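You operate a simulated robot arm through the tools that you are given. There is no shell and no other tool. Be economical: measure what you need, move in short steps, check, and stop when the job is done.

Carry out the task below with a simulated robot arm. There is one attempt and no reset: what you move stays moved.

TASK
Put the 25 mm hose gland from the wash bench top on top of the oiler block and the 19 mm hose gland on top of the corner block.
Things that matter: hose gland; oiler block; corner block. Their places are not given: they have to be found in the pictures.

It is judged by the outcome, as a careful person would: the job done as asked, and still so three seconds after it is handed in. It fails if anything else is knocked over, pushed out of place, dropped, spilled or broken.

THE ROBOT
A 6-joint arm with a two-finger parallel gripper, fixed in place. Base frame: the origin is at the foot of the arm, x ahead of it, y to its left, z up. Lengths are in mm, angles in degrees, forces in N, time in s.
With the tool pointing down near the work surface it reaches from about 240 to 640 mm from the base axis. Its first joint turns from -66.0 to 66.0 degrees. Payload 2.7 kg.
Tool frame: the origin (TCP) lies between the finger pads and is the grasp point; the fingertips stand 23 mm ahead of it; z points along the fingers, y is the line along which they close. The gripper opens to 94 mm. The fingers are 38 mm wide and 10 mm thick; the gripper's body (54 by 96 mm) begins 39 mm behind the TCP.
Orientation is told as [roll, pitch, yaw] about the base's x, y, z axes, in that order, counted from this pose: with the fingers straight down and closing along the base's y, the tool's x points along the base's -x, its y along +y and its z along -z.

THE INTERFACE
- The arm moves only by the tool arm_command. Its argument "motion" is a list of rows, each a list of 6 numbers: the shift along the tool's x, y, z in units of 150 mm (1.0 is 150 mm), then the turn, a rotation vector about the tool's x, y, z in units of 45 degrees (1.0 is 45 degrees). In form: [[dx, dy, dz, wx, wy, wz], ...]. A call has 1 to 12 rows; each row is the pose to reach, as a shift and turn from the pose commanded when the call began, along the tool's axes at that moment. "claw" is the gripper command, from -1 (shut) to 1 (fully open), values between in proportion, set as the call begins (left out, the last holds). A call with a number of a shift or a turn outside -1 to 1 is refused whole. A row lasts 0.2 s, in which the tool goes at most 50 mm and 8.6 degrees; a call with a longer step from one row to the next is refused whole, and so is a gripper value outside its range. A pose out of reach is approached as far as the arm can. The call stops where the force on the tool passes 40 N (or 10 N more than at its start, if that is more) or the arm is blocked; 0.2 s more then pass. The fingers move at their own pace (about 45 mm/s each) and stop on an object; they squeeze with about 43 N. The grip force told is the motor's: it shows also when the fingers shut on nothing. Time passes only in rows, and 0.2 s behind the last, so rows that repeat a pose let the fingers close. It gives the time, the measured TCP pose, the force on the tool (base axes), the opening and the grip force at its end, in the units of the frame above (readings bear some noise).
- Cameras (640 x 400 px; columns grow to the right, rows downward): "scene" is fixed at [88.9, -461.7, 1383.8]; the picture's right is [0.48, -0.88, 0.00], its down [-0.65, -0.36, -0.67] and it looks along [0.59, 0.32, -0.74] (base axes); focal length 321 px, centre (320, 200). "wrist" rides on the gripper at [-39, 0, -44] in the tool frame; the picture's right is [0.00, -1.00, 0.00], its down [0.97, 0.00, -0.24] and it looks along [0.24, 0.00, 0.97] (tool axes); focal length 218 px, centre (320, 200).
- grab_frame(camera): a new picture of that camera. No time passes.
- pixel_to_xyz(camera, pixels): for up to 12 pixels [column, row] of the newest picture of that camera ("zoom" is the newest enlarged one), the place [x, y, z] in the base frame of the surface seen there, good to about 3 mm. No time passes.
- enlarge(camera, box): a new picture of the part [left, top, right, bottom] of that camera's present view, enlarged. No time passes.
- hand_in(): hands the job in; it is judged then, once.

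Work in short steps. Measure before you move; look again where a grasp or a placing could have gone wrong, and mend it. You have 60 turns and 22 pictures in all, the two below and enlarged ones among them. Open the gripper and draw the arm clear of the work before you hand the job in, unless the task says otherwise; then end with one line.

The tools are called after ">>>" as name(argument=value, ...) on one line, values as JSON. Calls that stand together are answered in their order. arm_command: Moves the arm, as the interface text tells. Its arguments: {"type":"object","properties":{"motion":{"type":"array"},"claw":{"type":"number"}},"required":["motion"]} The other tools are called the same way: grab_frame (camera) takes a picture; pixel_to_xyz (camera, pixels) gives the place of the surface under pixels of a picture; enlarge (camera, box) takes an enlarged picture of a part of a camera's view; hand_in () hands the job in.

At the start:

```text
clock: 0.0
eef_pos: [246.9, -223.5, 1126.0]
ee_rot: [0.0, -0.1, 0.0]
wrist_force: [-0.2, -0.2, 0.8]
opening: 94.2
finger_force: 0.0
```

scene: 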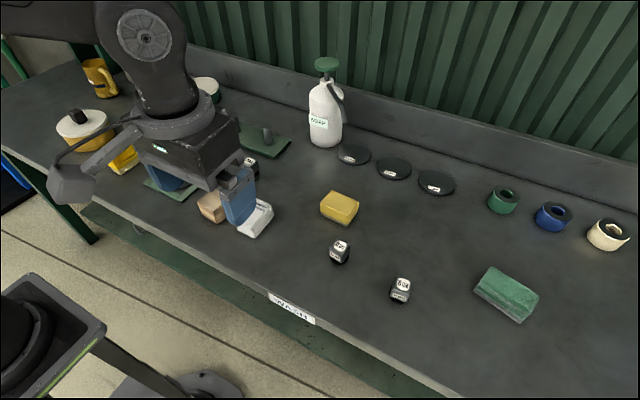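
wrist: 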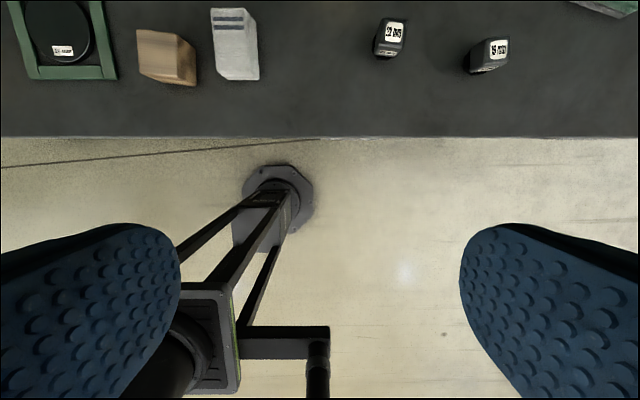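

The labelled small dark pieces lie near (340,250), (400,290) and (250,165) in the scene. I enlarge those to read the labels.

>>> enlarge(camera="scene", box=[300, 170, 460, 320])

>>> enlarge(camera="scene", box=[40, 70, 300, 240])

>>> enlarge(camera="wrist", box=[0, 0, 640, 140])

```text
2.67 times, centred on (380, 245) of scene
```

zoom: 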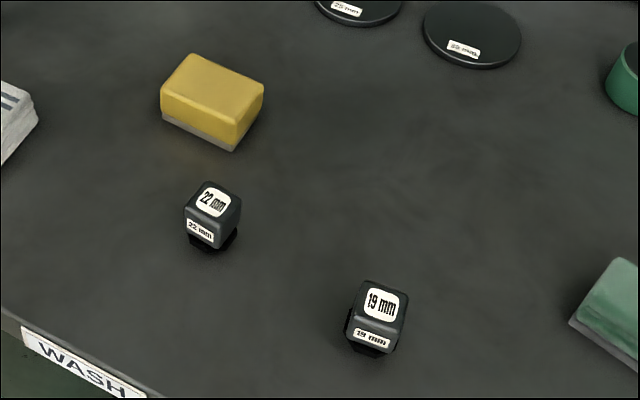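

```text
2.35 times, centred on (170, 155) of scene
```

zoom: 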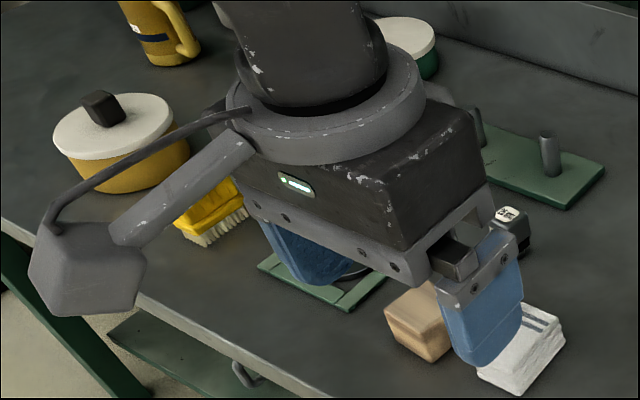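

```text
1.00 times, centred on (320, 70) of wrist
```

zoom: 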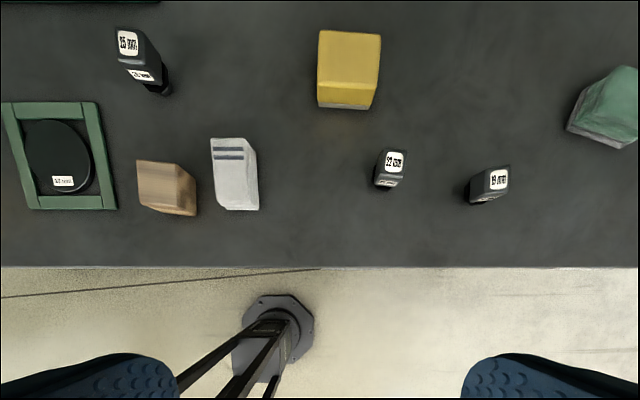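

The 19 mm and 22 mm pieces are read; the 25 mm one sits beyond the pale block. I still need to find the oiler and corner blocks, so I swing the arm left, staying high, to see the rest of the bench.

>>> arm_command(motion=[[-0.1, 0.25, 0, 0, 0, 0], [-0.2, 0.5, 0, 0, 0, 0], [-0.3, 0.75, 0, 0, 0, 0], [-0.4, 1, 0, 0, 0, 0]])

>>> arm_command(motion=[[0, 0.25, 0, 0, 0, 0], [0, 0.5, 0, 0, 0, 0], [0, 0.75, 0, 0, 0, 0], [0, 1, 0, 0, 0, 0]])

>>> grab_frame(camera="wrist")

>>> grab_frame(camera="scene")

```text
clock: 1.0
eef_pos: [307.1, -76.2, 1127.8]
ee_rot: [-0.1, -0.1, -0.1]
wrist_force: [-0.1, 0.3, 0.2]
opening: 93.9
finger_force: 0.0
```

```text
clock: 2.0
eef_pos: [305.9, 72.2, 1125.8]
ee_rot: [0.1, 0.0, -0.1]
wrist_force: [1.1, 0.0, -0.5]
opening: 93.9
finger_force: 0.1
```

```text
16 pictures are left
```

wrist: 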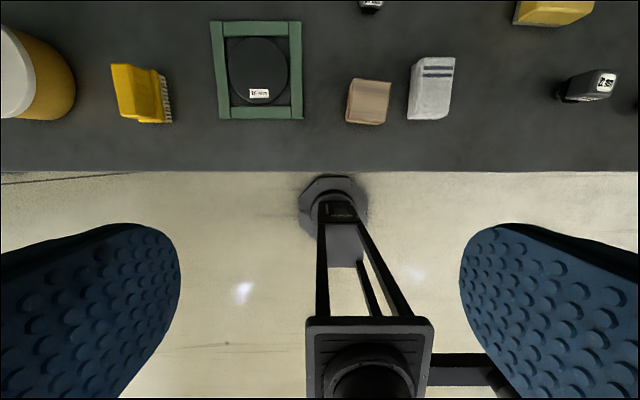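

```text
15 pictures are left
```

scene: 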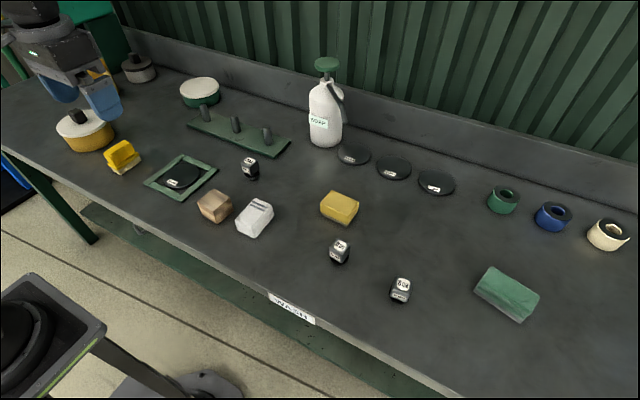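

Now the bench is clear. I zoom in on the two halves to identify the blocks.

>>> enlarge(camera="scene", box=[140, 130, 300, 250])

>>> enlarge(camera="scene", box=[320, 130, 480, 230])

>>> enlarge(camera="scene", box=[440, 160, 640, 340])

```text
3.33 times, centred on (220, 190) of scene
```

zoom: 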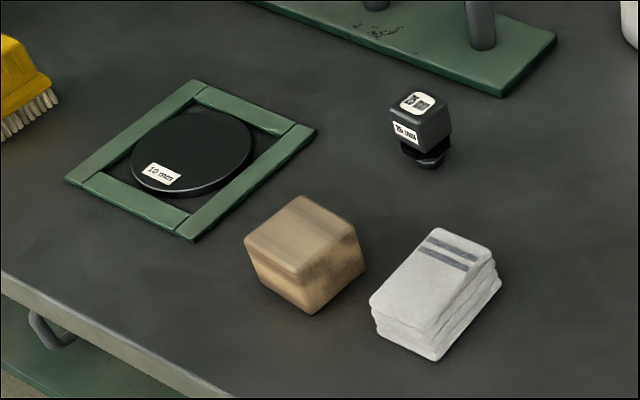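

```text
4.00 times, centred on (400, 180) of scene
```

zoom: 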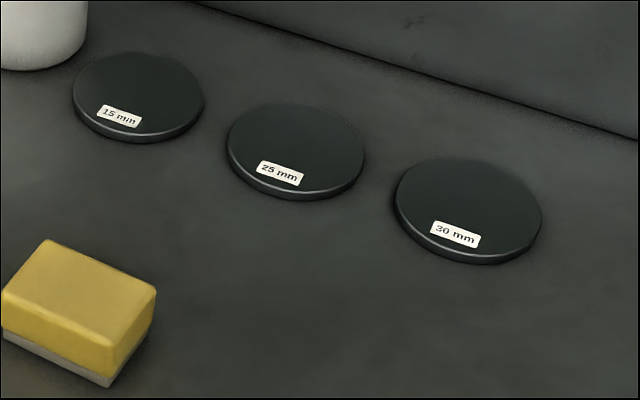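

```text
2.22 times, centred on (540, 250) of scene
```

zoom: 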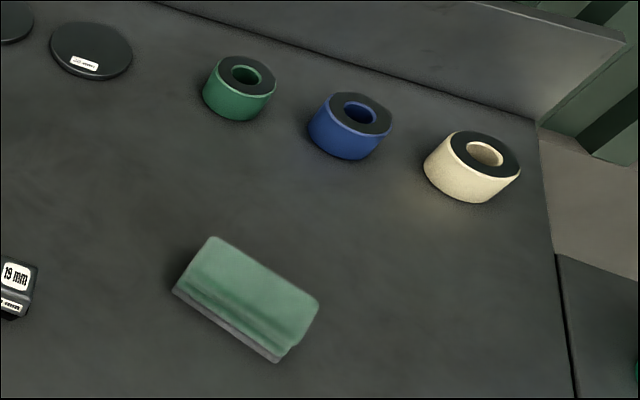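

Several block-like things: wooden block, yellow and green blocks. Neither name is written, so I measure everything that could be a block, and the stand beneath.

>>> pixel_to_xyz(camera="scene", pixels=[[30, 310], [213, 199], [255, 212], [340, 203], [508, 288], [402, 283], [341, 244], [249, 160], [183, 174], [122, 150], [637, 375], [85, 345]])

>>> enlarge(camera="scene", box=[0, 0, 240, 200])

>>> pixel_to_xyz(camera="wrist", pixels=[[370, 360], [330, 190], [140, 95], [370, 88], [432, 68]])

```text
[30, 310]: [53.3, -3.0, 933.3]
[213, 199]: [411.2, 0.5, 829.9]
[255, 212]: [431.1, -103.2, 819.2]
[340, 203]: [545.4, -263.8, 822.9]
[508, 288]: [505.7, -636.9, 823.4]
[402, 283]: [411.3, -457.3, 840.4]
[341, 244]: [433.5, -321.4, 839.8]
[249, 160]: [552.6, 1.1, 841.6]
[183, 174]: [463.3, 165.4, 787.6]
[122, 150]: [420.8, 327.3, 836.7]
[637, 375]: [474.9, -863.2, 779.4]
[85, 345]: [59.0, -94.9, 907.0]
```

```text
2.00 times, centred on (120, 100) of scene
```

zoom: 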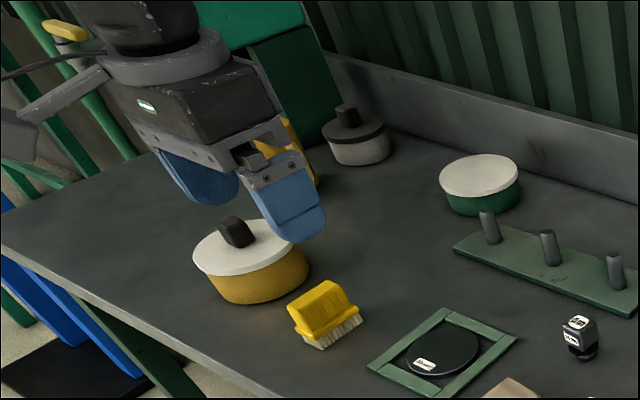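

```text
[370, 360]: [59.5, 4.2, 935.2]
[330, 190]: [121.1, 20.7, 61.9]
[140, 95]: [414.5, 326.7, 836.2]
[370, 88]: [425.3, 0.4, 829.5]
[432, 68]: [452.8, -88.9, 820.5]
```

Candidates within reach: wooden block (411,0,830), towel (431,-103), yellow block (545,-264); the green block at (506,-637) is outside nominal reach. I move the wrist camera above them for a closer look at markings.

>>> arm_command(motion=[[-0.13, -0.2, 0.1, 0, 0, 0], [-0.26, -0.4, 0.2, 0, 0, 0], [-0.39, -0.6, 0.3, 0, 0, 0], [-0.52, -0.8, 0.4, 0, 0, 0], [-0.6, -1, 0.5, 0, 0, 0]])

>>> arm_command(motion=[[-0.1, -0.2, 0, 0, 0, 0], [-0.2, -0.4, 0, 0, 0, 0]])

>>> grab_frame(camera="wrist")

```text
clock: 3.2
eef_pos: [401.4, -75.1, 1048.6]
ee_rot: [0.0, -0.1, -0.1]
wrist_force: [-0.1, 0.2, -0.5]
opening: 94.1
finger_force: 0.1
```

```text
clock: 3.8
eef_pos: [429.6, -137.4, 1049.5]
ee_rot: [0.1, 0.1, 0.0]
wrist_force: [-1.3, 0.1, 0.4]
opening: 93.8
finger_force: 0.1
```

```text
10 pictures are left
```

wrist: 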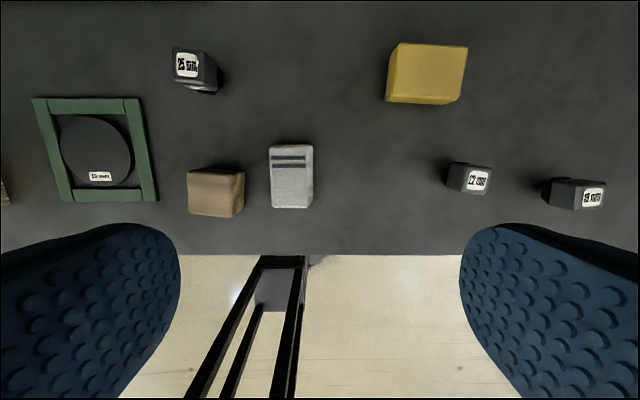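

No labels on the tops. I enlarge the wooden block and the yellow block for shape details.

>>> enlarge(camera="wrist", box=[170, 130, 330, 230])

>>> enlarge(camera="scene", box=[300, 170, 380, 220])

```text
4.00 times, centred on (250, 180) of wrist
```

zoom: 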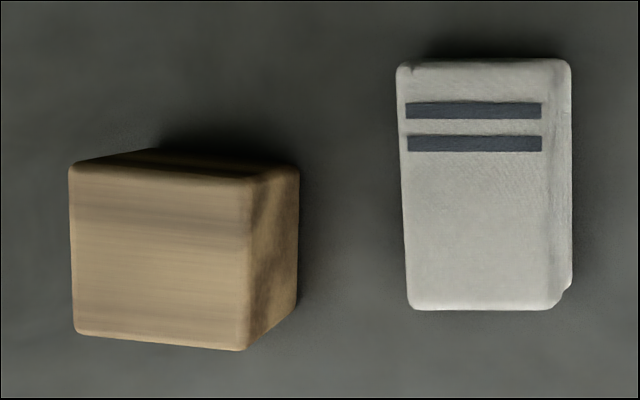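

```text
8.00 times, centred on (340, 195) of scene
```

zoom: 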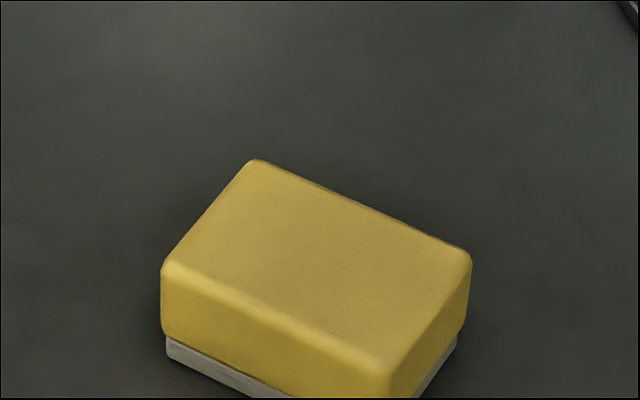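

I also check the green block's shape before deciding which one is the corner block.

>>> enlarge(camera="scene", box=[460, 255, 556, 330])

>>> pixel_to_xyz(camera="scene", pixels=[[328, 203], [340, 193], [356, 203], [345, 217], [490, 270], [535, 295], [524, 313], [478, 287]])

>>> pixel_to_xyz(camera="wrist", pixels=[[192, 175], [230, 178], [192, 210], [228, 213], [187, 65], [395, 48], [462, 50], [455, 98], [592, 198], [478, 181], [400, 95], [210, 90]])

```text
5.33 times, centred on (508, 292) of scene
```

zoom: 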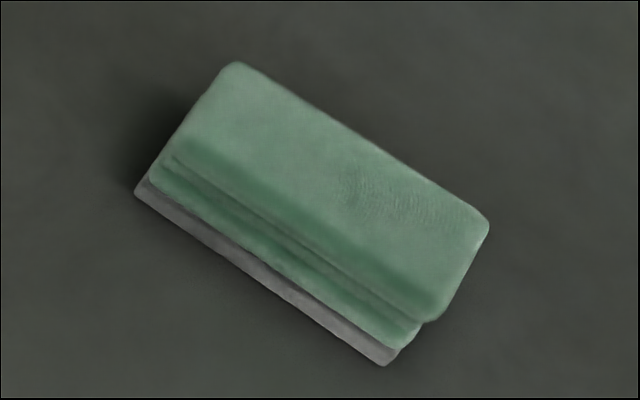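

```text
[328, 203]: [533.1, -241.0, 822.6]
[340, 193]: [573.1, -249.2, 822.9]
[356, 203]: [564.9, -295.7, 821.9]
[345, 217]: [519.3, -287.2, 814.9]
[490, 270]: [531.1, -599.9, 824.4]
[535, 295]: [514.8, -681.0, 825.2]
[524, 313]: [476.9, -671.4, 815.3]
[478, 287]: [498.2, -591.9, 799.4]
```

```text
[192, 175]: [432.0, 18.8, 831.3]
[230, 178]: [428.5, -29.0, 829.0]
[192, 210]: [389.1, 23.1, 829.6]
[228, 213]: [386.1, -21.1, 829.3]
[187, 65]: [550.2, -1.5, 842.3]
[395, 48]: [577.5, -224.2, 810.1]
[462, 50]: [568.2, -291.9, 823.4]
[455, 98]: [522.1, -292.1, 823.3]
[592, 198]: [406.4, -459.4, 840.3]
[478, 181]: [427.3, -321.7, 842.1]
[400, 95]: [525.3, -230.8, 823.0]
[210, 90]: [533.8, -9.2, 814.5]
```

The green thing is a folded cloth, and out of reach. That leaves the yellow felt-footed block and the wooden block as the two blocks. I go above the 25 mm gland (~552,0,842) to look at it closely, and at the far faces of the blocks.

>>> arm_command(motion=[[-0.16, 0.18, 0.1, 0, 0, 0], [-0.32, 0.36, 0.2, 0, 0, 0], [-0.48, 0.54, 0.3, 0, 0, 0], [-0.64, 0.72, 0.4, 0, 0, 0], [-0.8, 0.91, 0.5, 0, 0, 0]])

>>> grab_frame(camera="wrist")

```text
clock: 5.0
eef_pos: [545.7, 2.9, 973.5]
ee_rot: [0.1, 0.0, -0.1]
wrist_force: [0.0, -0.5, -0.1]
opening: 93.9
finger_force: 0.0
```

```text
6 pictures are left
```

wrist: 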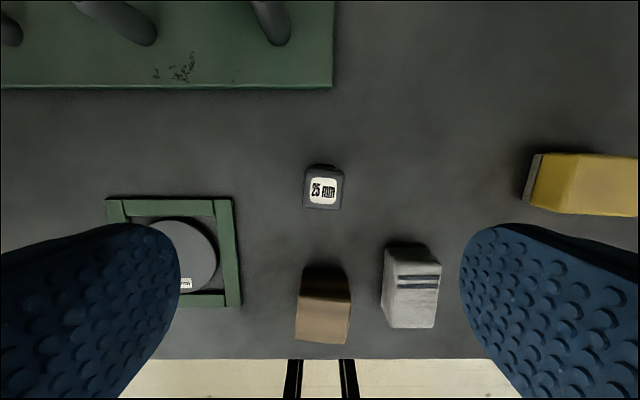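

No labels on the remaining faces. The 25 mm gland's head spans columns 304–343, nearly axis-aligned; I measure its edges and the blocks.

>>> pixel_to_xyz(camera="wrist", pixels=[[309, 174], [341, 176], [306, 206], [338, 208], [323, 191], [324, 166], [545, 180], [620, 185], [300, 290], [345, 295], [300, 338], [340, 340]])

```text
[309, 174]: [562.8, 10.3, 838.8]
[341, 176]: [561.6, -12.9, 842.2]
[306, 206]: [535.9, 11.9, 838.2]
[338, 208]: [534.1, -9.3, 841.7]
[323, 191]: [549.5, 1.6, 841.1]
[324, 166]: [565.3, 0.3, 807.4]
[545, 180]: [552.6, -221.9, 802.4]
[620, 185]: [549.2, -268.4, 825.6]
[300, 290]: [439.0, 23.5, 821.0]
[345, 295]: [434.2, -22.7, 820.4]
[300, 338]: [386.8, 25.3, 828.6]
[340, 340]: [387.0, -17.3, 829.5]
```

Head centre ≈ (549,0), ~30 mm wide, yaw about −3.5°. I descend with that small turn to z≈824, then close.

>>> arm_command(motion=[[-0.022, -0.017, 0.25, 0, 0, 0.078], [-0.022, -0.017, 0.5, 0, 0, 0.078], [-0.022, -0.017, 0.7, 0, 0, 0.078], [-0.022, -0.017, 0.85, 0, 0, 0.078], [-0.022, -0.017, 0.98, 0, 0, 0.078]], claw=1)

>>> arm_command(motion=[[0, 0, 0, 0, 0, 0], [0, 0, 0, 0, 0, 0], [0, 0, 0, 0, 0, 0], [0, 0, 0, 0, 0, 0], [0, 0, 0, 0, 0, 0]], claw=-1)

```text
clock: 6.2
eef_pos: [549.1, -1.4, 825.8]
ee_rot: [0.0, 0.0, -3.6]
wrist_force: [1.2, 0.4, -0.6]
opening: 94.1
finger_force: 0.0
```

```text
clock: 7.4
eef_pos: [549.0, -0.1, 827.6]
ee_rot: [0.0, 0.0, -3.6]
wrist_force: [-0.6, -0.5, -0.5]
opening: 37.5
finger_force: 42.8
```

Gripped (opening 37.5, 43 N). I lift and carry to the yellow block, centre ≈ (547,-261).

>>> arm_command(motion=[[0, 0, -0.2, 0, 0, 0], [0, 0, -0.4, 0, 0, 0], [0, 0, -0.6, 0, 0, 0], [-0.012, -0.2, -0.6, 0, 0, 0], [-0.024, -0.43, -0.6, 0, 0, 0], [-0.036, -0.66, -0.6, 0, 0, 0], [-0.048, -0.865, -0.6, 0, 0, 0]])

>>> arm_command(motion=[[-0.012, -0.22, 0, 0, 0, 0], [-0.024, -0.44, 0, 0, 0, 0], [-0.036, -0.66, 0, 0, 0, 0], [-0.047, -0.866, 0, 0, 0, 0], [-0.047, -0.866, 0, 0, 0, 0]])

>>> grab_frame(camera="wrist")

```text
clock: 9.0
eef_pos: [548.7, -129.8, 916.9]
ee_rot: [0.0, 0.1, -3.6]
wrist_force: [-0.1, 0.9, -0.6]
opening: 37.3
finger_force: 43.0
```

```text
clock: 10.2
eef_pos: [550.8, -260.2, 916.1]
ee_rot: [0.0, 0.0, -3.5]
wrist_force: [0.3, 0.1, -2.1]
opening: 37.4
finger_force: 43.3
```

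```text
5 pictures are left
```

wrist: 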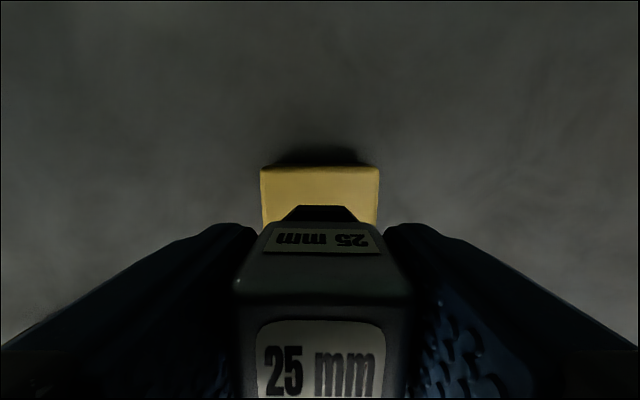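

The gland is centred over the yellow block (columns 261–378). I lower to just above expected contact (TCP ≈ 870).

>>> arm_command(motion=[[0.015, 0, 0.12, 0, 0, 0], [0.015, 0, 0.22, 0, 0, 0], [0.015, 0, 0.29, 0, 0, 0], [0.015, 0, 0.295, 0, 0, 0]])

>>> arm_command(motion=[[0, 0, 0.01, 0, 0, 0]])

```text
clock: 11.2
eef_pos: [546.5, -259.7, 873.0]
ee_rot: [0.1, 0.0, -3.5]
wrist_force: [0.3, 0.3, -1.5]
opening: 37.0
finger_force: 43.2
```

```text
clock: 11.6
eef_pos: [548.1, -261.4, 872.2]
ee_rot: [0.0, 0.0, -3.5]
wrist_force: [0.7, 1.2, -1.9]
opening: 37.3
finger_force: 42.8
```

No contact yet; I go down in ~1 mm steps.

>>> arm_command(motion=[[0, 0, 0.008, 0, 0, 0]])

>>> arm_command(motion=[[0, 0, 0.008, 0, 0, 0]])

>>> enlarge(camera="scene", box=[290, 130, 400, 240])

```text
clock: 12.0
eef_pos: [547.5, -261.1, 870.2]
ee_rot: [0.1, 0.1, -3.5]
wrist_force: [-0.2, 0.6, -0.5]
opening: 37.4
finger_force: 43.4
```

```text
clock: 12.4
eef_pos: [547.3, -260.2, 870.2]
ee_rot: [0.0, 0.0, -3.5]
wrist_force: [-1.2, 0.3, 6.1]
opening: 37.3
finger_force: 43.1
```

```text
3.64 times, centred on (345, 185) of scene
```

zoom: 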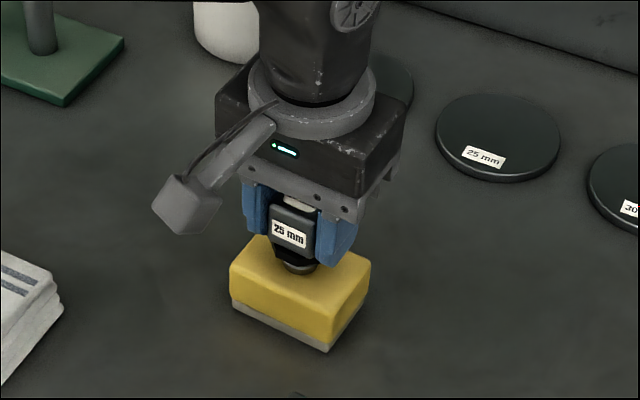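

Contact at 870 (+6 N). I release, rise, and head for the 19 mm gland (~409,-458).

>>> arm_command(motion=[[0, 0, 0, 0, 0, 0], [0, 0, 0, 0, 0, 0], [0, 0, 0, 0, 0, 0], [0, 0, 0, 0, 0, 0]], claw=1)

>>> arm_command(motion=[[0, 0, -0.1, 0, 0, 0], [0, 0, -0.3, 0, 0, 0], [0, 0, -0.6, 0, 0, 0], [0.14, -0.24, -0.6, 0, 0, 0], [0.28, -0.46, -0.6, 0, 0, 0], [0.42, -0.68, -0.6, 0, 0, 0]])

>>> arm_command(motion=[[0.14, -0.24, 0, 0, 0, -0.02], [0.28, -0.46, 0, 0, 0, -0.04], [0.42, -0.68, 0, 0, 0, -0.078], [0.42, -0.68, 0, 0, 0, -0.078]])

>>> grab_frame(camera="wrist")

```text
clock: 13.4
eef_pos: [547.3, -260.2, 870.1]
ee_rot: [0.0, 0.0, -3.4]
wrist_force: [0.0, -0.2, 0.3]
opening: 93.9
finger_force: 0.1
```

```text
clock: 14.8
eef_pos: [476.0, -354.3, 959.9]
ee_rot: [0.0, 0.0, -3.5]
wrist_force: [0.4, 0.4, -0.1]
opening: 94.0
finger_force: 0.0
```

```text
clock: 15.8
eef_pos: [406.0, -455.3, 960.0]
ee_rot: [0.1, -0.1, -0.1]
wrist_force: [-0.4, -0.6, -0.5]
opening: 94.0
finger_force: 0.1
```

```text
3 pictures are left
```

wrist: 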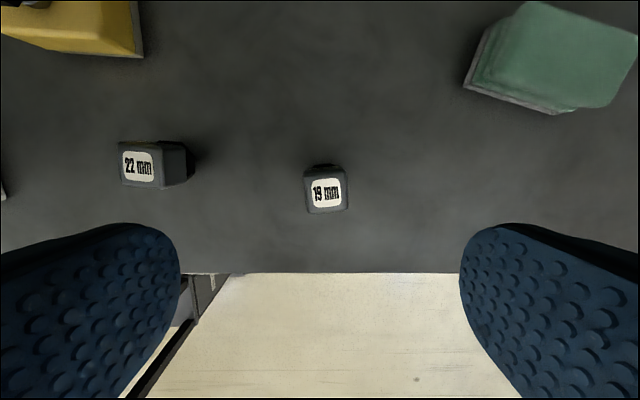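

>>> pixel_to_xyz(camera="wrist", pixels=[[310, 176], [340, 174], [308, 208], [344, 206], [326, 192], [324, 167], [155, 165]])

```text
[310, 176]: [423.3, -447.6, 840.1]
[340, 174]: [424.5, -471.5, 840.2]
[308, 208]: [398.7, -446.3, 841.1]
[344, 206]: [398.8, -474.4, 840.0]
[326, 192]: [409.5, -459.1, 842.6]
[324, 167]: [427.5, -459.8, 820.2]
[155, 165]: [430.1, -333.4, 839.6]
```

The 19 mm gland is at ≈ (411,-460), yaw about +3°, and 22 mm is well clear of the fingers. I descend and grip.

>>> arm_command(motion=[[-0.033, -0.031, 0.25, 0, 0, -0.06], [-0.033, -0.031, 0.5, 0, 0, -0.06], [-0.033, -0.031, 0.7, 0, 0, -0.06], [-0.033, -0.031, 0.82, 0, 0, -0.06], [-0.033, -0.031, 0.893, 0, 0, -0.06]])

>>> arm_command(motion=[[0, 0, 0, 0, 0, 0], [0, 0, 0, 0, 0, 0], [0, 0, 0, 0, 0, 0], [0, 0, 0, 0, 0, 0], [0, 0, 0, 0, 0, 0]], claw=-1)

>>> arm_command(motion=[[0, 0, -0.2, 0, 0, 0], [0, 0, -0.5, 0, 0, 0], [0, 0, -0.8, 0, 0, 0], [0, 0, -1, 0, 0, 0], [0, 0.25, -1, 0, 0, 0], [0, 0.5, -1, 0, 0, 0], [0, 0.75, -1, 0, 0, 0], [0, 1, -1, 0, 0, 0]])

```text
clock: 17.0
eef_pos: [414.2, -458.9, 825.6]
ee_rot: [0.0, 0.0, 2.8]
wrist_force: [0.3, -1.6, 0.1]
opening: 94.1
finger_force: 0.0
```

```text
clock: 18.2
eef_pos: [412.4, -459.8, 827.3]
ee_rot: [0.0, 0.0, 2.7]
wrist_force: [-0.4, -1.1, 0.6]
opening: 38.0
finger_force: 43.1
```

```text
clock: 20.0
eef_pos: [405.6, -311.8, 974.9]
ee_rot: [0.0, 0.0, 2.8]
wrist_force: [-0.6, -0.2, -1.8]
opening: 37.5
finger_force: 42.8
```

Gripped (38 mm). I carry it on at height to the wooden block, centre ≈ (410,1).

>>> arm_command(motion=[[-0.015, 0.25, 0, 0, 0, 0], [-0.03, 0.5, 0, 0, 0, 0], [-0.045, 0.75, 0, 0, 0, 0], [-0.06, 1, 0, 0, 0, 0]])

>>> arm_command(motion=[[-0.015, 0.25, 0, 0, 0, 0], [-0.03, 0.5, 0, 0, 0, 0], [-0.045, 0.75, 0, 0, 0, 0], [-0.06, 1, 0, 0, 0, 0], [-0.067, 1, 0.2, 0, 0, 0]])

>>> arm_command(motion=[[0, 0.08, 0.1, 0, 0, 0.1], [0, 0.08, 0.1, 0, 0, 0.1], [0, 0.08, 0.1, 0, 0, 0.1]])

>>> grab_frame(camera="wrist")

```text
clock: 21.0
eef_pos: [410.8, -161.2, 979.5]
ee_rot: [0.0, 0.0, 2.6]
wrist_force: [-0.3, 0.5, -0.8]
opening: 37.4
finger_force: 43.4
```

```text
clock: 22.2
eef_pos: [411.4, -6.9, 948.6]
ee_rot: [-0.1, 0.0, 2.6]
wrist_force: [-0.3, -0.3, -1.1]
opening: 37.4
finger_force: 43.1
```

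```text
clock: 23.0
eef_pos: [408.7, 2.5, 932.7]
ee_rot: [0.0, 0.0, -1.8]
wrist_force: [-0.8, 0.7, -0.7]
opening: 37.1
finger_force: 43.1
```

```text
2 pictures are left
```

wrist: 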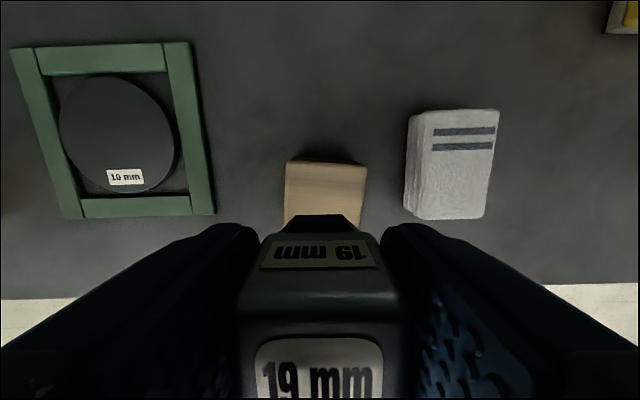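

The block appears at columns 285–367, slightly right of centre; I measure its visible edges.

>>> pixel_to_xyz(camera="wrist", pixels=[[290, 168], [362, 172], [289, 200], [360, 205], [288, 185], [326, 165]])

>>> pixel_to_xyz(camera="scene", pixels=[[213, 191], [200, 208], [222, 216]])

```text
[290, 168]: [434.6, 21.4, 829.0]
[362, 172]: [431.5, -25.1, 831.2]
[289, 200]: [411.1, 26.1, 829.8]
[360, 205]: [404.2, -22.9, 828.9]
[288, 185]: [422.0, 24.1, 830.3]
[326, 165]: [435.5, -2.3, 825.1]
```

```text
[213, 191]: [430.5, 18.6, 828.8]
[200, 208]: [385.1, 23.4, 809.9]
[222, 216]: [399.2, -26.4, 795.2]
```

Centre ≈ (410,1), top 830. I lower to just above contact (TCP ≈ 878).

>>> arm_command(motion=[[-0.008, -0.01, 0.15, 0, 0, 0], [-0.008, -0.01, 0.28, 0, 0, 0], [-0.008, -0.01, 0.34, 0, 0, 0], [-0.008, -0.01, 0.355, 0, 0, 0]])

>>> arm_command(motion=[[0, 0, 0.008, 0, 0, 0]])

>>> arm_command(motion=[[0, 0, 0.004, 0, 0, 0]])

```text
clock: 24.0
eef_pos: [412.6, 1.2, 877.7]
ee_rot: [0.0, 0.0, -1.7]
wrist_force: [0.6, -0.4, -1.7]
opening: 36.9
finger_force: 43.1
```

```text
clock: 24.4
eef_pos: [412.5, 1.8, 876.8]
ee_rot: [0.0, 0.0, -1.8]
wrist_force: [0.4, -0.1, -1.4]
opening: 37.1
finger_force: 42.8
```

```text
clock: 24.8
eef_pos: [413.1, 0.9, 875.9]
ee_rot: [0.0, 0.0, -1.8]
wrist_force: [-0.5, 0.4, 2.5]
opening: 37.3
finger_force: 43.2
```

Light contact is starting (2.5 N). I release, wait, then rise clear.

>>> arm_command(motion=[[0, 0, 0.002, 0, 0, 0], [0, 0, 0.002, 0, 0, 0]])

>>> arm_command(motion=[[0, 0, 0, 0, 0, 0], [0, 0, 0, 0, 0, 0], [0, 0, 0, 0, 0, 0], [0, 0, 0, 0, 0, 0]], claw=1)

>>> arm_command(motion=[[0, 0, -0.1, 0, 0, 0], [0, 0, -0.3, 0, 0, 0], [0, 0, -0.6, 0, 0, 0], [0, 0, -0.9, 0, 0, 0], [0, 0.3, -1, 0, 0, 0], [0, 0.6, -1, 0, 0, 0], [0, 0.9, -1, 0, 0, 0]])

>>> grab_frame(camera="scene")

```text
clock: 25.4
eef_pos: [412.9, 0.8, 876.6]
ee_rot: [0.0, -0.1, -1.8]
wrist_force: [-1.3, 3.1, 9.8]
opening: 37.3
finger_force: 43.2
```

```text
clock: 26.4
eef_pos: [413.2, 0.4, 877.2]
ee_rot: [0.1, 0.0, -1.8]
wrist_force: [0.7, -0.2, 0.4]
opening: 94.2
finger_force: 0.2
```

```text
clock: 28.0
eef_pos: [411.6, 136.4, 1028.2]
ee_rot: [-0.1, -0.1, -1.8]
wrist_force: [-0.4, 0.3, 0.2]
opening: 93.9
finger_force: 0.0
```

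```text
1 pictures are left
```

scene: 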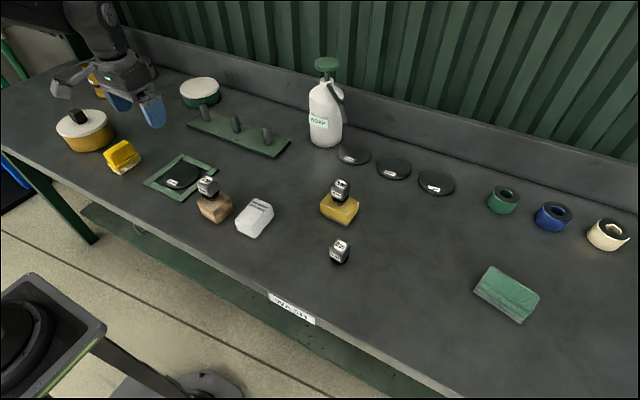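

Both glands stand upright on their blocks, at (207,187) and (341,190). Nothing else has moved, and the arm is clear with the gripper open, so I hand in.

>>> hand_in()

```text
The job is handed in.
```

I handed in with the 25 mm gland standing on the yellow felt-footed block and the 19 mm gland on the wooden block. Neither block was labelled, so taking yellow as the oiler block and wood as the corner block was my guess, and they could be the other way round.
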